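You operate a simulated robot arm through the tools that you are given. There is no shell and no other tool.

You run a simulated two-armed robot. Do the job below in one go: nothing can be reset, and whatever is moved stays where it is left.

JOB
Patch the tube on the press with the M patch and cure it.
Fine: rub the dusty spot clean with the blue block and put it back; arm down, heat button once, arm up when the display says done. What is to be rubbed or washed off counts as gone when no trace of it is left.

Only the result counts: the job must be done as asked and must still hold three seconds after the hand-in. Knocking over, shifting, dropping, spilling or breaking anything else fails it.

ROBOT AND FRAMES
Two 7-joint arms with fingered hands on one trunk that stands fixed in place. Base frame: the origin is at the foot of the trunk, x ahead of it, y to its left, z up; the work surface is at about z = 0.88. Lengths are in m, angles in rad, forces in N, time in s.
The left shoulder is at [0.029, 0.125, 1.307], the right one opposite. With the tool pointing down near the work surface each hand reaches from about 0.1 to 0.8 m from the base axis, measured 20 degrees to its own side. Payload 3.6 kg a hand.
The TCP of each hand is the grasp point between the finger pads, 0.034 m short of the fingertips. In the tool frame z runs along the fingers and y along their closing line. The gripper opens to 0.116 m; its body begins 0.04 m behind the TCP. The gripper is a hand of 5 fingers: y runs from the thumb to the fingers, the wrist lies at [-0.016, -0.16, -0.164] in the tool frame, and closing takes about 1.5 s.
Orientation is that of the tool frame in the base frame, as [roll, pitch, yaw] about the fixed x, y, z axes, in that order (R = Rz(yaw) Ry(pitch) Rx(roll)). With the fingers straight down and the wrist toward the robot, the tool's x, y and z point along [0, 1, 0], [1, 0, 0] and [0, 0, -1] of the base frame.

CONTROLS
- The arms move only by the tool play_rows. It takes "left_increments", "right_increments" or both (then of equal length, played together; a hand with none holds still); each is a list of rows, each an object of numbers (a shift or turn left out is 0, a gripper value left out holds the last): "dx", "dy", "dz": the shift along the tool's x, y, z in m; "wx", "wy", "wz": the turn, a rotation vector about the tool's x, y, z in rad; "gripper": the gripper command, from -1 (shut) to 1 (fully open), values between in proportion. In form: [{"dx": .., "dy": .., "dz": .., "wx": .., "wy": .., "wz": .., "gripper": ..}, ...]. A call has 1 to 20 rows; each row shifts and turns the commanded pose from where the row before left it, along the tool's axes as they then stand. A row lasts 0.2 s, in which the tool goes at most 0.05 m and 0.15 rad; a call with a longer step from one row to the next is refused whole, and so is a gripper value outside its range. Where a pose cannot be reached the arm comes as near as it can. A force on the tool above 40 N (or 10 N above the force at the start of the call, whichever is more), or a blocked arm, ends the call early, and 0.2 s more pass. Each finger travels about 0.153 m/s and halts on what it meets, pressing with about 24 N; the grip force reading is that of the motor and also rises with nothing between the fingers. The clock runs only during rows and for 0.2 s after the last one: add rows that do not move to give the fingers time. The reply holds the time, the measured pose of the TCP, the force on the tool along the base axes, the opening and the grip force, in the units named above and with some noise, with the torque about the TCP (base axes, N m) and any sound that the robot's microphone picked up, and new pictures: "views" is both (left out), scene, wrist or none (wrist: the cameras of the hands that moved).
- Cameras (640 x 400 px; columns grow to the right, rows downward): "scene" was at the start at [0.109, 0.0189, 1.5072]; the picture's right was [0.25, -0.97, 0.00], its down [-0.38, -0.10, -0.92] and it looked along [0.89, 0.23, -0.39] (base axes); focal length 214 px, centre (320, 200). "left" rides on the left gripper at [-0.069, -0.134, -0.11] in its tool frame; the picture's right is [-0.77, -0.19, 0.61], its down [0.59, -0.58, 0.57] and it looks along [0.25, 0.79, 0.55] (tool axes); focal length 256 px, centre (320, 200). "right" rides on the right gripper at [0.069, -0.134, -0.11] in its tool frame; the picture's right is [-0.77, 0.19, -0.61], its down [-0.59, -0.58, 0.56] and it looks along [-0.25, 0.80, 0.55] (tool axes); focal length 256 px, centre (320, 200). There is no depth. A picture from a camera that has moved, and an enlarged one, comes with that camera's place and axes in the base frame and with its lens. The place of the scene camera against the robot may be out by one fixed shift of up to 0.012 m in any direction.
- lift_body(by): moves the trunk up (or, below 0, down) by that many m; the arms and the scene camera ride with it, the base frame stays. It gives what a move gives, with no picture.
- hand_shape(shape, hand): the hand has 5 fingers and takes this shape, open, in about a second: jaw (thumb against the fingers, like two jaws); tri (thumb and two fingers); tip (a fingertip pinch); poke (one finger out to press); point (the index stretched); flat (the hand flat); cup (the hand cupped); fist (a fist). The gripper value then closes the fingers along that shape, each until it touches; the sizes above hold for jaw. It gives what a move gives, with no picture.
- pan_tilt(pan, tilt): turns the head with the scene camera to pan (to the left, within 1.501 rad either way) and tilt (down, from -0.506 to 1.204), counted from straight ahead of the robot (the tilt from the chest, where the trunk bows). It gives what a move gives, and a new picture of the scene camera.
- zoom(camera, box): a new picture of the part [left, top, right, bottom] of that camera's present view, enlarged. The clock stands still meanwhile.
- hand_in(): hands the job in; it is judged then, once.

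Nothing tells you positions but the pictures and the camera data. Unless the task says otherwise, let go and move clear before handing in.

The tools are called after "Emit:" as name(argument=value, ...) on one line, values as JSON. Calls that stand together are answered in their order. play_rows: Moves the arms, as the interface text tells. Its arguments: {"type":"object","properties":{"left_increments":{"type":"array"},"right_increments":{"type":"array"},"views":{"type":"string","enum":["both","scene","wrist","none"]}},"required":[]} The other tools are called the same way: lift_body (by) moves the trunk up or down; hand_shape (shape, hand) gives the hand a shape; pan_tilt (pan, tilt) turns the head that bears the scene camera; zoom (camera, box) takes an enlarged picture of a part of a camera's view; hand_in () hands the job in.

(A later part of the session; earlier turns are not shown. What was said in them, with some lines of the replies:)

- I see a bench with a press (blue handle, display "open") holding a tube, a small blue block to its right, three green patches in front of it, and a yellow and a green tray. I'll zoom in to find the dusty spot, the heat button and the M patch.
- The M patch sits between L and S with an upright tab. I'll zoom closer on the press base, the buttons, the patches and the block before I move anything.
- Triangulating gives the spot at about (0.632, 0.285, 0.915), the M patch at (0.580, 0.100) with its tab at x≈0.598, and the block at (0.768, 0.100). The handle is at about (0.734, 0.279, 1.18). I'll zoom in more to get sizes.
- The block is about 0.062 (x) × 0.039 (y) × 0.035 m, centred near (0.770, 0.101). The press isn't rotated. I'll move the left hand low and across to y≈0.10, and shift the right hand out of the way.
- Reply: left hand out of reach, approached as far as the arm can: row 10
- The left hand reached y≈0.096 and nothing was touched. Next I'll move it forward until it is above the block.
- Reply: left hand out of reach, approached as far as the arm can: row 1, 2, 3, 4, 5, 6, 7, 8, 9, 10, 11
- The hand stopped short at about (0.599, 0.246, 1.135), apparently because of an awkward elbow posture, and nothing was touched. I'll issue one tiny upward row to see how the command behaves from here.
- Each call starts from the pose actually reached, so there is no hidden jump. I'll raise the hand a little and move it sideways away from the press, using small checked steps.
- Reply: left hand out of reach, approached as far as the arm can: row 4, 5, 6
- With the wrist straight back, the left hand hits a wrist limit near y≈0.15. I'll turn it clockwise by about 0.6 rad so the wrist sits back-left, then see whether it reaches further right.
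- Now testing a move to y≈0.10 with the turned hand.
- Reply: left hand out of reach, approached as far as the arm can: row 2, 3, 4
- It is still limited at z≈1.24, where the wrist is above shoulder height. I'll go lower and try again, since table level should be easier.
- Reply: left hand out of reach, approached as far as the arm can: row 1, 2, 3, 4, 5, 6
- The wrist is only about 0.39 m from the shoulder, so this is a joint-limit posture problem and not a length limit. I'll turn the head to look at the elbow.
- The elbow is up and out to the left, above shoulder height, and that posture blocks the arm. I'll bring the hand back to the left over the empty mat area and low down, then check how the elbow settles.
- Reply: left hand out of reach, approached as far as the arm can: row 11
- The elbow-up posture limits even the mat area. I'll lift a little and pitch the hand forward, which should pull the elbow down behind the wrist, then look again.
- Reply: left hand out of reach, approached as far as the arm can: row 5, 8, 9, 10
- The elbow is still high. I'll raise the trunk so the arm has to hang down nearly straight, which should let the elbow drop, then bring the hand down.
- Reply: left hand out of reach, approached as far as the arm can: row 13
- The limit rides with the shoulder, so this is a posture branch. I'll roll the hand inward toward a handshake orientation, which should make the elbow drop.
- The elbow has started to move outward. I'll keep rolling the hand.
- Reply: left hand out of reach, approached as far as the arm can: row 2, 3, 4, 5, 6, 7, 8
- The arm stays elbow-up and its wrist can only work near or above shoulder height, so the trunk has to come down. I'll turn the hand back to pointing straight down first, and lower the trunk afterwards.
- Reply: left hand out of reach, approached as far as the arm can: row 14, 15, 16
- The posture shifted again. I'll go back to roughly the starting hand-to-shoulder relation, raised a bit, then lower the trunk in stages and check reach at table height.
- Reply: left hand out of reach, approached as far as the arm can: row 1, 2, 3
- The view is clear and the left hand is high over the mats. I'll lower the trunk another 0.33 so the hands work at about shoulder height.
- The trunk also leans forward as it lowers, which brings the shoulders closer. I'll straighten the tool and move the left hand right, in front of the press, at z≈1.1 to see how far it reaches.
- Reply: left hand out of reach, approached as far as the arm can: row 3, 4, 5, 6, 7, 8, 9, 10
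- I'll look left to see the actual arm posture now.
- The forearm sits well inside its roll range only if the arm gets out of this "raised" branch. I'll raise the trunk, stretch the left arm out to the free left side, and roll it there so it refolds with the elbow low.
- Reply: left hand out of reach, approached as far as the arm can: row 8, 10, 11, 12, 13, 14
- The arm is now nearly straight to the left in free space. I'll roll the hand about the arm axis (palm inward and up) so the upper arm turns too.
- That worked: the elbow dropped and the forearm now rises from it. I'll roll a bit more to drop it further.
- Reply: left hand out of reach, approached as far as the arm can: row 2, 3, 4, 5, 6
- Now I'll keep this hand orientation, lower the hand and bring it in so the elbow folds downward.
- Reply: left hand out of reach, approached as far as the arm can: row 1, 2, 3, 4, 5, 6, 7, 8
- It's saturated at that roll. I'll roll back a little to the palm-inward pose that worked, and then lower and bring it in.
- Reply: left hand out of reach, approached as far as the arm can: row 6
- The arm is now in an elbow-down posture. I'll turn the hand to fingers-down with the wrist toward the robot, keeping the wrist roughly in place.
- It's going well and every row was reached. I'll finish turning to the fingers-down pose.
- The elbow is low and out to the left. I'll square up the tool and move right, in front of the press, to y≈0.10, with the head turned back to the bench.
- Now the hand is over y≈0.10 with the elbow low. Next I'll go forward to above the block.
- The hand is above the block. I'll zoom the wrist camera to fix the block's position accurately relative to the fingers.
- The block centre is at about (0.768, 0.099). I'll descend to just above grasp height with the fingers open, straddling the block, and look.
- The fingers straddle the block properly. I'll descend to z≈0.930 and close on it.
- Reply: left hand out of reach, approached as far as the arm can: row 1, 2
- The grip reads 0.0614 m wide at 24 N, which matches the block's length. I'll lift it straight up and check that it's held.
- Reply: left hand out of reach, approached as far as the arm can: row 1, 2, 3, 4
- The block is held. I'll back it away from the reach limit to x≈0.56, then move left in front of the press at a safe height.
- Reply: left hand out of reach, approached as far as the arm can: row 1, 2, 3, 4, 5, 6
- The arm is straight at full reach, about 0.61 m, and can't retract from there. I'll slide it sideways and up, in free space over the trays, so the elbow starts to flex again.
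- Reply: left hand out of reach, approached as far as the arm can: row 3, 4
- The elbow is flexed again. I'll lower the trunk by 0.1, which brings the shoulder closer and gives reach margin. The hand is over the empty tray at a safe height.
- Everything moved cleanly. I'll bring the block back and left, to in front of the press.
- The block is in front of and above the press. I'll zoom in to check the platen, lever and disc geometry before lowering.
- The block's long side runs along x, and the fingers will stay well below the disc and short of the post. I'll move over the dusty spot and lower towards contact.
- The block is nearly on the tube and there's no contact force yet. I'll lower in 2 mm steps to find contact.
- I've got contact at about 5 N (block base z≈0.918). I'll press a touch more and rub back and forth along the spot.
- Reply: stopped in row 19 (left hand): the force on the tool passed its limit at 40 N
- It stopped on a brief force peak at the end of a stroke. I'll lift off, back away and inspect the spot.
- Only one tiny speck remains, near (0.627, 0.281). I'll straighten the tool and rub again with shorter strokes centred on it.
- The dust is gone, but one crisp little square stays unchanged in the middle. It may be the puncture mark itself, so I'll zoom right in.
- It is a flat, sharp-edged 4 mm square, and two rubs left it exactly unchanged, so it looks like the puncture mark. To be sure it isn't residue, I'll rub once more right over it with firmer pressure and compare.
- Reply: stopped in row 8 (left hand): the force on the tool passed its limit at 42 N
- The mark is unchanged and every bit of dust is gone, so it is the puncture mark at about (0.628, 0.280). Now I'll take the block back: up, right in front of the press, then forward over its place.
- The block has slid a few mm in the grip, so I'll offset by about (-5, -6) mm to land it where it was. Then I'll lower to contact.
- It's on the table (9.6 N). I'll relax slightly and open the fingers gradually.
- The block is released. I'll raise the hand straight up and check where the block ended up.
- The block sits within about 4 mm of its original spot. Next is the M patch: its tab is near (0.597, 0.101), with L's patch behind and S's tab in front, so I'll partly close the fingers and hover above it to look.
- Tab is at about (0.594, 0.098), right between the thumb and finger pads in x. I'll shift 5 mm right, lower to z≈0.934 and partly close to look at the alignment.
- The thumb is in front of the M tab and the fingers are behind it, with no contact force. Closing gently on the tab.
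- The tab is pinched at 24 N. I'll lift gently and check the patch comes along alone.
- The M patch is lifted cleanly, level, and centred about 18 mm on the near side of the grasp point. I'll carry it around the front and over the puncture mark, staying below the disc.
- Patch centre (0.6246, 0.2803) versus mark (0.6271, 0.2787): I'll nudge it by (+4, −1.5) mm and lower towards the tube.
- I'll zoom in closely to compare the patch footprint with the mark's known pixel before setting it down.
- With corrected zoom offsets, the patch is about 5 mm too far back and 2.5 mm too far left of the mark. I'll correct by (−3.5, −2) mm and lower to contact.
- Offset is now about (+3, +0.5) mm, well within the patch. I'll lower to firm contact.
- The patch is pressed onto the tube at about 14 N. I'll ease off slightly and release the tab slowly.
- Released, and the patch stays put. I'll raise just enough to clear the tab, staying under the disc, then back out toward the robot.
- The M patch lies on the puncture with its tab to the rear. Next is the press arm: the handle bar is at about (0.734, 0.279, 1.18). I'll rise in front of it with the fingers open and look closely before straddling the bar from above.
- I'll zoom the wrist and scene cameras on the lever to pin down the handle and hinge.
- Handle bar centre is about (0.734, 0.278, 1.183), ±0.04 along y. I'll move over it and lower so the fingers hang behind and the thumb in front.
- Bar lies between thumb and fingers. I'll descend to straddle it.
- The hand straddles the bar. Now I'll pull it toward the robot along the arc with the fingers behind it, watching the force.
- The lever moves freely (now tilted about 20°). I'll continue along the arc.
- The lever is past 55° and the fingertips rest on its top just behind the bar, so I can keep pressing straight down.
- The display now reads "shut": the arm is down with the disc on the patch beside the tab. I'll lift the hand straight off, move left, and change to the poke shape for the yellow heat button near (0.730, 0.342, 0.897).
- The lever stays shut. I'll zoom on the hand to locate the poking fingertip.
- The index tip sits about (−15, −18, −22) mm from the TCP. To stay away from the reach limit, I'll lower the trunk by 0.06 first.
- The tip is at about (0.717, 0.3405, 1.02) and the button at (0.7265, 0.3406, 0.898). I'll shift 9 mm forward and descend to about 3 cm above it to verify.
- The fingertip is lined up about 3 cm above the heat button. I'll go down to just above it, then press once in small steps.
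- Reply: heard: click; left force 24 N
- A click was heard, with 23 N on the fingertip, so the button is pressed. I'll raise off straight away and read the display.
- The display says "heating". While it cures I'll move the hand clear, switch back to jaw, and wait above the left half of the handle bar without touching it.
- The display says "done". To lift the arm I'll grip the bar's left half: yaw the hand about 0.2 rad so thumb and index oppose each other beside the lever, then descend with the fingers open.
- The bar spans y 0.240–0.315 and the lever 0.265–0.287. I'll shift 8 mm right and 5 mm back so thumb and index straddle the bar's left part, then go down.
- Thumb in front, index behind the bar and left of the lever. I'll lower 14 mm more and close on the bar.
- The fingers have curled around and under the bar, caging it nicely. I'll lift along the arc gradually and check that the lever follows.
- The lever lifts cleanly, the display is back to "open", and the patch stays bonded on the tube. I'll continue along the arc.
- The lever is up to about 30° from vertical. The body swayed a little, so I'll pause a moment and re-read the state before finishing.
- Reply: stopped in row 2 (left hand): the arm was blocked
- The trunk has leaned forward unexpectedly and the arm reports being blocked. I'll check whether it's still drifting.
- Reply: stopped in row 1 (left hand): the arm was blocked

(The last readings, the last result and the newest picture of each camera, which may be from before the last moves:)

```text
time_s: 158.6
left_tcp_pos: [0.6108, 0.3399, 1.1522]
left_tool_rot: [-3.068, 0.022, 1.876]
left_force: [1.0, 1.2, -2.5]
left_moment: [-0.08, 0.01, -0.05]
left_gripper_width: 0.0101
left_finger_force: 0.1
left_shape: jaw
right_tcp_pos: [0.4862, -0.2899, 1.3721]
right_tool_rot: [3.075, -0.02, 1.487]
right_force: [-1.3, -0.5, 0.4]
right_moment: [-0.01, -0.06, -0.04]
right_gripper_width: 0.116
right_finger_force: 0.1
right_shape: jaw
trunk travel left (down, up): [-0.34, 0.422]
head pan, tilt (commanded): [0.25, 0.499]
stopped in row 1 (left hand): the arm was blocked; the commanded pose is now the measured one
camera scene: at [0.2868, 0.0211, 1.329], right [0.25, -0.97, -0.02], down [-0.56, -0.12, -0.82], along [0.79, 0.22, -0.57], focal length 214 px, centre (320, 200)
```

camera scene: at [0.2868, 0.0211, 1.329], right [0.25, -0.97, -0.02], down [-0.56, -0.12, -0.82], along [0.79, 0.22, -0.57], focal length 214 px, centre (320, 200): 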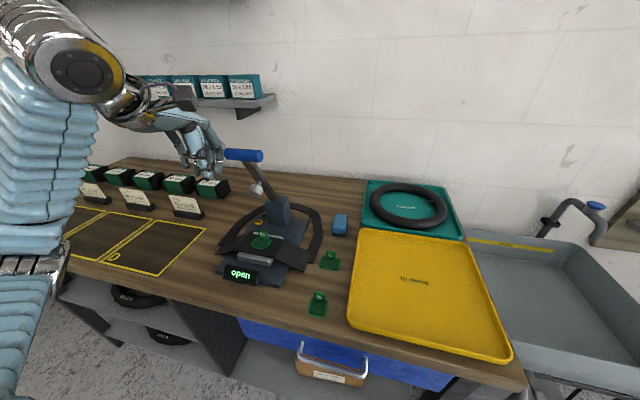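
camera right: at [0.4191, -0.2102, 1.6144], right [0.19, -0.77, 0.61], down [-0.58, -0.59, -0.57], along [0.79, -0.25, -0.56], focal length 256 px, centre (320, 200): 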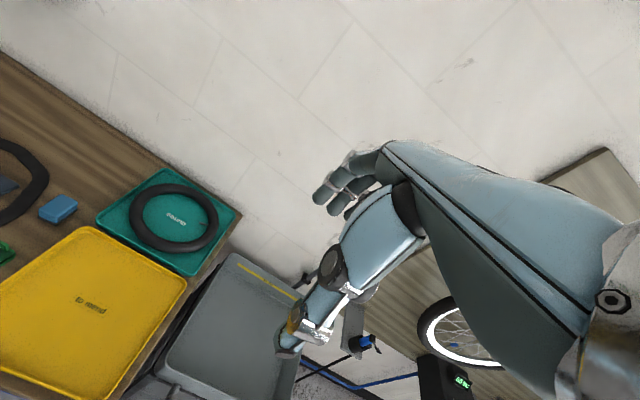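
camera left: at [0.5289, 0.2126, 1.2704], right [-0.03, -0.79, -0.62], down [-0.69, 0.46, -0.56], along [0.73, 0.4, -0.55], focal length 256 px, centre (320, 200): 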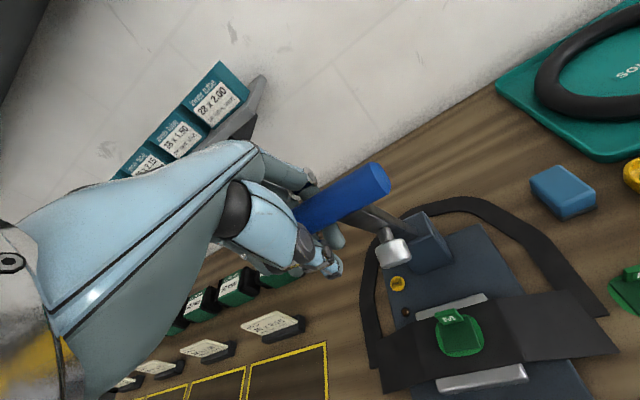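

The trunk keeps leaning forward and the hand has slid off the bar's end, so I need to stop this. I'll command the trunk up to re-establish its posture.

Emit:
lift_body(by=0.06)

Emit:
zoom(camera="scene", box=[0, 0, 640, 400])

```text
time_s: 159.0
left_tcp_pos: [0.5603, 0.3397, 1.1429]
left_tool_rot: [-3.03, 0.0, 1.93]
left_force: [0.2, -0.8, -5.1]
left_moment: [0.11, -0.04, 0.07]
left_gripper_width: 0.0047
left_finger_force: 0.1
left_shape: jaw
right_tcp_pos: [0.3855, -0.2947, 1.401]
right_tool_rot: [2.867, -0.069, 1.441]
right_force: [1.7, -0.8, -0.6]
right_moment: [0.0, 0.05, -0.01]
right_gripper_width: 0.116
right_finger_force: 0.0
right_shape: jaw
trunk travel left (down, up): [-0.343, 0.419]
head pan, tilt (commanded): [0.25, 0.499]
stopped: the arm was blocked; the commanded pose is now the measured one
```

```text
1.00 times, centred on (320, 200) of scene (not enlarged: the box is as wide or as high as the picture)
camera zoom: at [0.2905, 0.018, 1.332], right [0.24, -0.97, -0.03], down [-0.56, -0.12, -0.82], along [0.79, 0.21, -0.57], focal length 214 px, centre (320, 200)
```

zoom: 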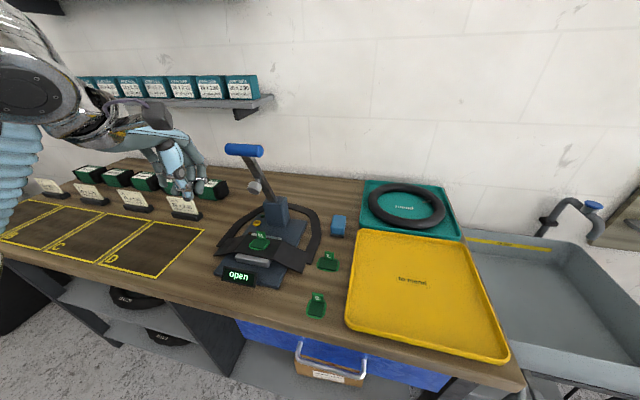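

The lean has stopped and the hand is off the bar; the lever is staying partway up by itself. I'll look around to find what's blocking the arm.

Emit:
pan_tilt(pan=0.9, tilt=0.7)

Emit:
zoom(camera="left", box=[0, 0, 640, 400])

Emit:
zoom(camera="right", box=[0, 0, 640, 400])

```text
time_s: 160.0
left_tcp_pos: [0.534, 0.3377, 1.186]
left_tool_rot: [-3.139, 0.052, 1.884]
left_force: [-4.6, -4.9, -1.9]
left_moment: [0.16, -0.34, 0.07]
left_gripper_width: 0.0101
left_finger_force: 0.0
left_shape: jaw
right_tcp_pos: [0.3877, -0.2968, 1.3954]
right_tool_rot: [3.005, -0.033, 1.473]
right_force: [-5.0, 2.6, -1.9]
right_moment: [-0.1, -0.31, -0.1]
right_gripper_width: 0.1162
right_finger_force: 0.1
right_shape: jaw
trunk travel left (down, up): [-0.343, 0.419]
head pan, tilt (commanded): [0.901, 0.7]
camera scene: at [0.1796, 0.0621, 1.3217], right [0.78, -0.62, -0.04], down [-0.44, -0.5, -0.74], along [0.44, 0.6, -0.67], focal length 214 px, centre (320, 200)
```

scene: 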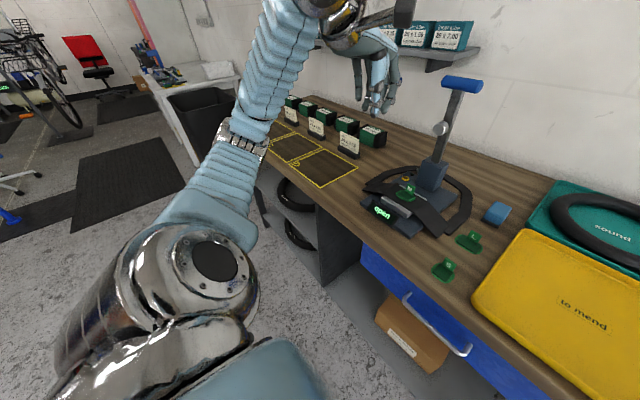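

```text
1.00 times, centred on (320, 200) of left (not enlarged: the box is as wide or as high as the picture)
camera zoom: at [0.427, 0.2363, 1.2998], right [0.07, -0.82, -0.57], down [-0.72, 0.35, -0.59], along [0.69, 0.45, -0.57], focal length 256 px, centre (320, 200)
```

zoom: 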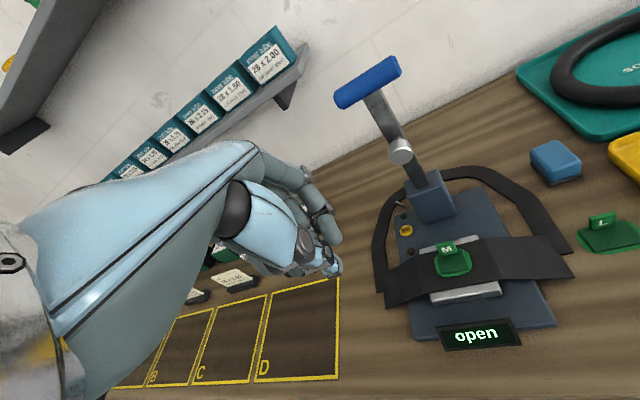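

```text
1.00 times, centred on (320, 200) of right (not enlarged: the box is as wide or as high as the picture)
camera zoom: at [0.248, -0.2152, 1.4879], right [0.02, -0.8, 0.6], down [-0.55, -0.52, -0.66], along [0.84, -0.32, -0.45], focal length 256 px, centre (320, 200)
```

zoom: 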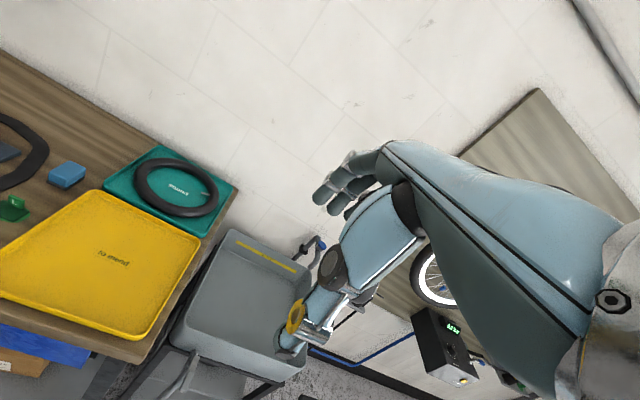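

The hand is free of the bar now and the trunk is swinging back. I'll let everything settle and re-check.

Emit:
play_rows(left_increments=[{}, {}, {}, {}, {}], views="scene")

```text
time_s: 160.4
left_tcp_pos: [0.4974, 0.3118, 1.1398]
left_tool_rot: [-3.042, -0.007, 1.823]
left_force: [0.7, 0.1, -1.5]
left_moment: [-0.01, 0.05, -0.02]
left_gripper_width: 0.0043
left_finger_force: 0.0
left_shape: jaw
right_tcp_pos: [0.3105, -0.2692, 1.4166]
right_tool_rot: [2.807, -0.115, 1.608]
right_force: [0.9, -0.7, 0.0]
right_moment: [0.03, 0.07, 0.02]
right_gripper_width: 0.1159
right_finger_force: 0.0
right_shape: jaw
trunk travel left (down, up): [-0.343, 0.419]
head pan, tilt (commanded): [0.901, 0.7]
stopped in row 2 (left hand): the arm was blocked; the commanded pose is now the measured one
camera scene: at [0.2325, 0.062, 1.3196], right [0.78, -0.62, -0.07], down [-0.47, -0.5, -0.72], along [0.41, 0.6, -0.69], focal length 214 px, centre (320, 200)
```

scene: 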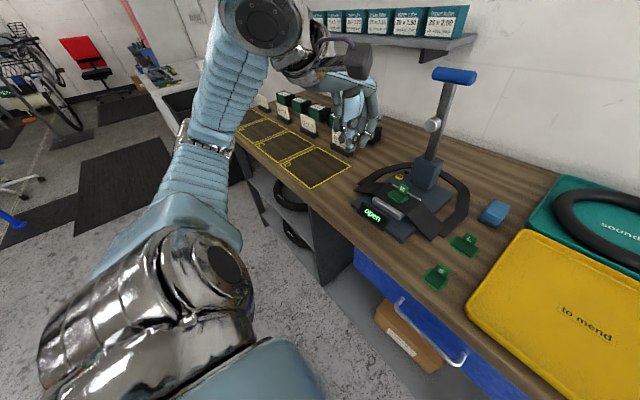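

The body is still swaying. I'll let time pass with only a head move so the arms hold, and watch whether it settles.

Emit:
pan_tilt(pan=0.6, tilt=0.5)

Emit:
pan_tilt(pan=0.25, tilt=0.5)

```text
time_s: 161.2
left_tcp_pos: [0.4488, 0.3322, 1.1898]
left_tool_rot: [3.111, 0.031, 1.864]
left_force: [1.2, 0.1, -3.6]
left_moment: [-0.03, 0.02, 0.0]
left_gripper_width: 0.0045
left_finger_force: 0.2
left_shape: jaw
right_tcp_pos: [0.2751, -0.2905, 1.4089]
right_tool_rot: [2.883, -0.052, 1.496]
right_force: [1.7, -1.0, -1.7]
right_moment: [0.08, 0.08, 0.0]
right_gripper_width: 0.1162
right_finger_force: 0.0
right_shape: jaw
trunk travel left (down, up): [-0.343, 0.419]
head pan, tilt (commanded): [0.6, 0.499]
camera scene: at [0.1344, 0.047, 1.339], right [0.57, -0.82, 0.0], down [-0.4, -0.27, -0.88], along [0.72, 0.5, -0.48], focal length 214 px, centre (320, 200)
```

scene: 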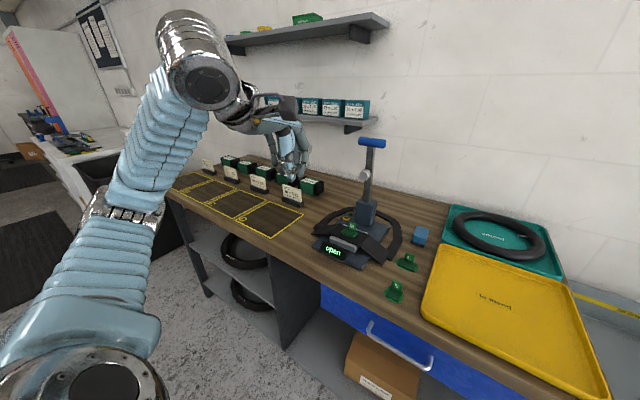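

```text
time_s: 162.1
left_tcp_pos: [0.4028, 0.3241, 1.2137]
left_tool_rot: [3.026, 0.067, 1.831]
left_force: [0.5, 1.3, 5.1]
left_moment: [0.0, 0.18, -0.04]
left_gripper_width: 0.0105
left_finger_force: 0.0
left_shape: jaw
right_tcp_pos: [0.2092, -0.2788, 1.4315]
right_tool_rot: [2.757, -0.08, 1.567]
right_force: [-10.3, 1.7, 4.7]
right_moment: [-0.1, -0.56, -0.13]
right_gripper_width: 0.1159
right_finger_force: 0.2
right_shape: jaw
trunk travel left (down, up): [-0.343, 0.419]
head pan, tilt (commanded): [0.25, 0.499]
camera scene: at [0.1319, 0.0185, 1.3409], right [0.25, -0.97, 0.0], down [-0.46, -0.12, -0.88], along [0.85, 0.22, -0.47], focal length 214 px, centre (320, 200)
```

scene: 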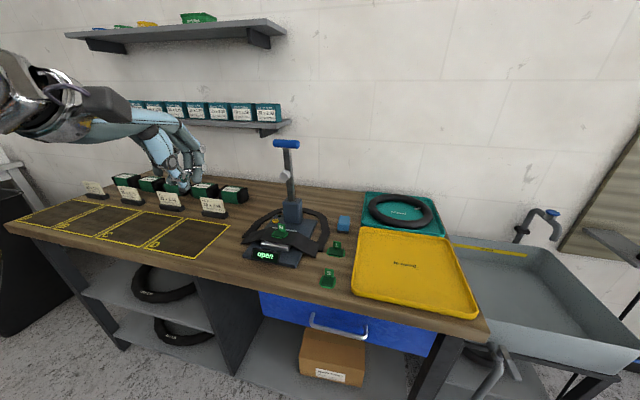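

The trunk is back upright and the lever looks fully up. I'll hold both arms still for a second and confirm everything is steady.

Emit:
play_rows(left_increments=[{}, {}, {}], right_increments=[{}, {}, {}], views="scene")

Emit:
zoom(camera="scene", box=[230, 120, 350, 290])

```text
time_s: 162.5
left_tcp_pos: [0.4608, 0.3324, 1.1898]
left_tool_rot: [3.118, 0.028, 1.871]
left_force: [-1.8, 0.6, -0.3]
left_moment: [-0.02, -0.13, 0.0]
left_gripper_width: 0.0049
left_finger_force: 0.1
left_shape: jaw
right_tcp_pos: [0.2852, -0.2908, 1.4122]
right_tool_rot: [2.878, -0.051, 1.5]
right_force: [-0.1, -0.4, -1.7]
right_moment: [0.03, -0.1, 0.01]
right_gripper_width: 0.116
right_finger_force: 0.0
right_shape: jaw
trunk travel left (down, up): [-0.343, 0.419]
head pan, tilt (commanded): [0.25, 0.499]
stopped in row 2 (right hand): the arm was blocked; the commanded pose is now the measured one
camera scene: at [0.1713, 0.0183, 1.339], right [0.25, -0.97, 0.0], down [-0.48, -0.12, -0.87], along [0.84, 0.22, -0.5], focal length 214 px, centre (320, 200)
```

scene: 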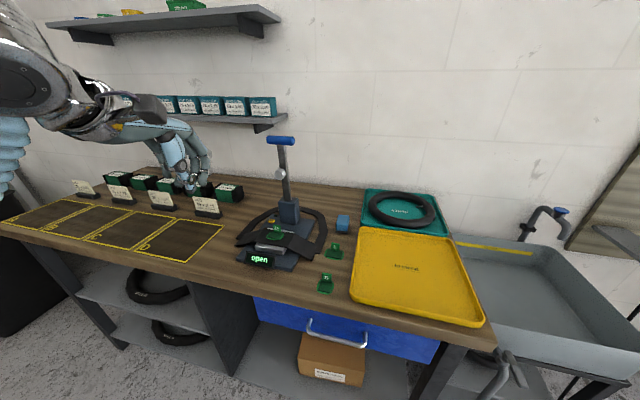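

```text
2.35 times, centred on (290, 205) of scene
camera zoom: at [0.1713, 0.0183, 1.339], right [0.25, -0.97, 0.0], down [-0.48, -0.12, -0.87], along [0.84, 0.22, -0.5], focal length 505 px, centre (391, 188)
```

zoom: 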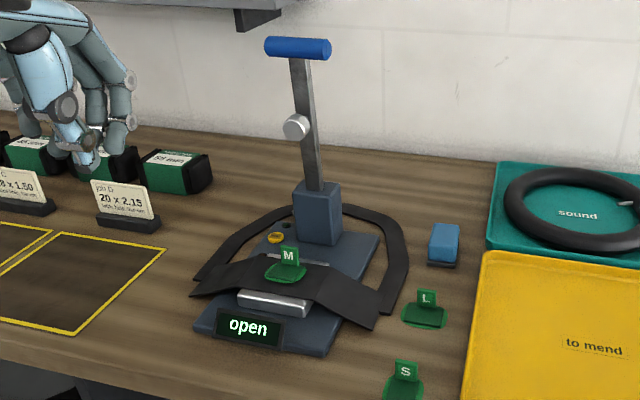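

The lever is fully up again, the display reads "open", and the patch is in place on the tube. The body is still rocking slightly, so I'll let it settle using head moves only.

Emit:
pan_tilt(pan=0.3, tilt=0.5)

Emit:
pan_tilt(pan=0.25, tilt=0.5)

Emit:
pan_tilt(pan=0.3, tilt=0.5)

Emit:
pan_tilt(pan=0.25, tilt=0.5)

```text
time_s: 163.1
left_tcp_pos: [0.4302, 0.3318, 1.1975]
left_tool_rot: [3.096, 0.036, 1.868]
left_force: [1.9, -0.5, -0.1]
left_moment: [0.07, 0.11, 0.04]
left_gripper_width: 0.0053
left_finger_force: 0.1
left_shape: jaw
right_tcp_pos: [0.2518, -0.2919, 1.4156]
right_tool_rot: [2.857, -0.055, 1.498]
right_force: [3.0, 0.2, 0.0]
right_moment: [-0.03, 0.17, 0.01]
right_gripper_width: 0.116
right_finger_force: 0.0
right_shape: jaw
trunk travel left (down, up): [-0.343, 0.419]
head pan, tilt (commanded): [0.3, 0.499]
camera scene: at [0.1362, 0.0221, 1.3406], right [0.3, -0.96, 0.0], down [-0.45, -0.14, -0.88], along [0.84, 0.26, -0.48], focal length 214 px, centre (320, 200)
```

scene: 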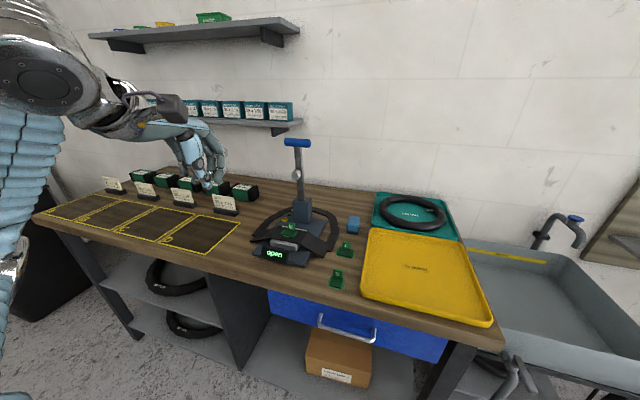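

```text
time_s: 163.7
left_tcp_pos: [0.4397, 0.3315, 1.1947]
left_tool_rot: [3.105, 0.033, 1.869]
left_force: [0.9, 0.1, -0.5]
left_moment: [0.01, 0.04, 0.01]
left_gripper_width: 0.0055
left_finger_force: 0.0
left_shape: jaw
right_tcp_pos: [0.2632, -0.2906, 1.415]
right_tool_rot: [2.863, -0.053, 1.501]
right_force: [1.0, 0.0, -1.6]
right_moment: [0.02, 0.05, -0.01]
right_gripper_width: 0.1159
right_finger_force: 0.0
right_shape: jaw
trunk travel left (down, up): [-0.343, 0.419]
head pan, tilt (commanded): [0.25, 0.499]
camera scene: at [0.1458, 0.0181, 1.3396], right [0.25, -0.97, 0.0], down [-0.47, -0.12, -0.88], along [0.85, 0.22, -0.48], focal length 214 px, centre (320, 200)
```

scene: 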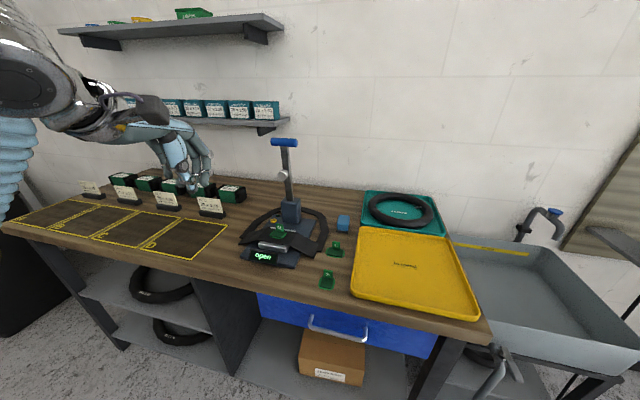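

```text
time_s: 164.4
left_tcp_pos: [0.4362, 0.3325, 1.1943]
left_tool_rot: [3.102, 0.032, 1.87]
left_force: [0.5, -0.7, -0.4]
left_moment: [0.03, 0.0, 0.04]
left_gripper_width: 0.0052
left_finger_force: 0.1
left_shape: jaw
right_tcp_pos: [0.2591, -0.291, 1.4154]
right_tool_rot: [2.862, -0.053, 1.503]
right_force: [-0.4, -0.3, -0.3]
right_moment: [-0.01, -0.02, -0.03]
right_gripper_width: 0.1161
right_finger_force: 0.1
right_shape: jaw
trunk travel left (down, up): [-0.343, 0.419]
head pan, tilt (commanded): [0.3, 0.499]
camera scene: at [0.1424, 0.0225, 1.3399], right [0.3, -0.96, 0.0], down [-0.46, -0.14, -0.88], along [0.84, 0.26, -0.48], focal length 214 px, centre (320, 200)
```

scene: 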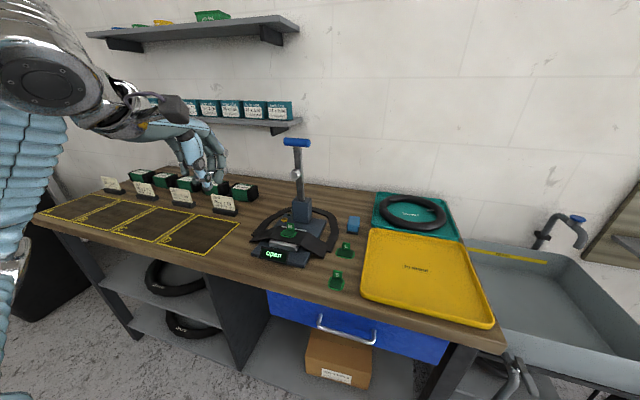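

```text
time_s: 165.0
left_tcp_pos: [0.4377, 0.3328, 1.1952]
left_tool_rot: [3.101, 0.033, 1.872]
left_force: [0.0, 0.1, 1.5]
left_moment: [0.04, 0.01, 0.0]
left_gripper_width: 0.0054
left_finger_force: 0.0
left_shape: jaw
right_tcp_pos: [0.26, -0.2913, 1.4146]
right_tool_rot: [2.861, -0.054, 1.5]
right_force: [-0.9, 0.1, -0.7]
right_moment: [0.0, 0.0, 0.01]
right_gripper_width: 0.1161
right_finger_force: 0.0
right_shape: jaw
trunk travel left (down, up): [-0.343, 0.419]
head pan, tilt (commanded): [0.25, 0.499]
camera scene: at [0.144, 0.0181, 1.3399], right [0.25, -0.97, 0.0], down [-0.46, -0.12, -0.88], along [0.85, 0.22, -0.48], focal length 214 px, centre (320, 200)
```

scene: 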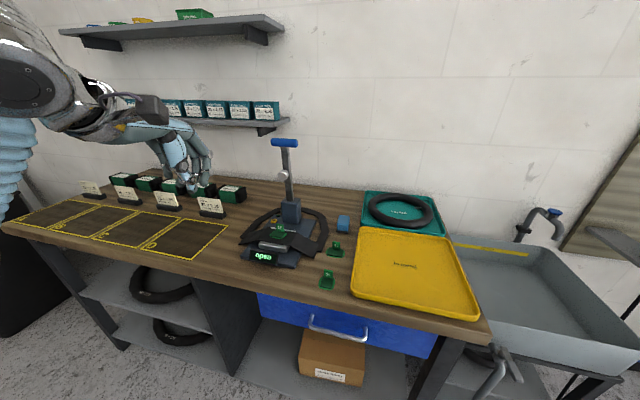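

Everything is still now. I'll inspect the press, patch, block and the rest of the bench closely.

Emit:
zoom(camera="scene", box=[230, 120, 350, 290])

Emit:
zoom(camera="scene", box=[60, 150, 260, 280])

Emit:
zoom(camera="scene", box=[260, 215, 305, 260])

Emit:
zoom(camera="left", box=[0, 0, 640, 400])

```text
2.35 times, centred on (290, 205) of scene
camera zoom: at [0.144, 0.0181, 1.3399], right [0.25, -0.97, 0.0], down [-0.46, -0.12, -0.88], along [0.85, 0.22, -0.48], focal length 505 px, centre (391, 188)
```

zoom: 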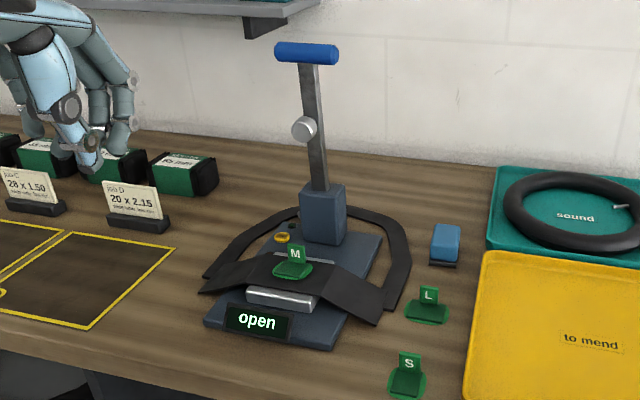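

```text
3.08 times, centred on (160, 215) of scene
camera zoom: at [0.144, 0.0181, 1.3399], right [0.25, -0.97, 0.0], down [-0.46, -0.12, -0.88], along [0.85, 0.22, -0.48], focal length 660 px, centre (812, 154)
```

zoom: 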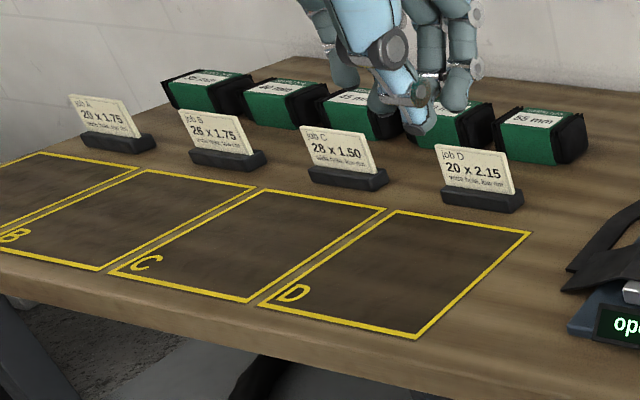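

```text
8.89 times, centred on (282, 238) of scene
camera zoom: at [0.144, 0.0181, 1.3399], right [0.25, -0.97, 0.0], down [-0.46, -0.12, -0.88], along [0.85, 0.22, -0.48], focal length 1906 px, centre (653, -133)
```

zoom: 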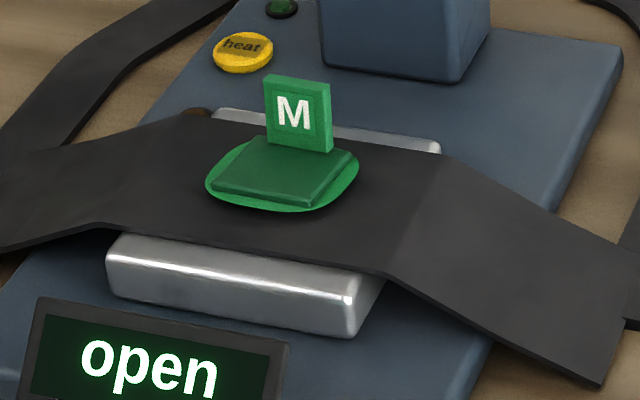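

```text
1.00 times, centred on (320, 200) of left (not enlarged: the box is as wide or as high as the picture)
camera zoom: at [0.3256, 0.2285, 1.3021], right [0.08, -0.8, -0.59], down [-0.7, 0.38, -0.61], along [0.71, 0.46, -0.53], focal length 256 px, centre (320, 200)
```

zoom: 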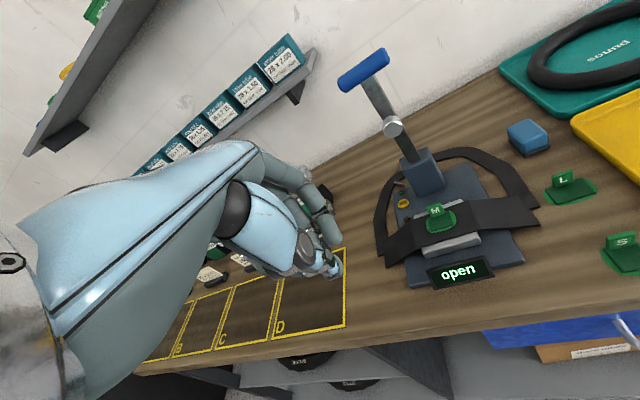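

The arm is fully up (bar back at its starting height) and the display reads "open". The M patch is on the tube over the puncture, the dust is gone and the block is back in its place. Both hands are clear and empty, and nothing else on the bench has moved, so I'm handing in.

Emit:
hand_in()

```text
The job is handed in.
```

The M patch is on the tube over the puncture and has been cured. I checked the result through the cameras before handing in.

- **Cleaning:** I rubbed the dusty spot with the blue block until no dust was visible. One crisp 4 mm square in the middle stayed unchanged through three rubs. I took it to be the puncture mark, and the patch now covers it.
- **Block:** It is back within about 4 mm of where it stood.
- **Curing:** The arm went down and the display read "shut". I pressed heat once (one click heard), and it went from "heating" to "done".
- **Arm:** It is fully up again and the display reads "open". While I was lifting it, the robot's trunk swayed forward and my hand slid off the bar. The lever finished rising on its own and has stayed up since.

As far as I could see, nothing else on the bench moved. Both hands were empty and clear of the press at hand-in.
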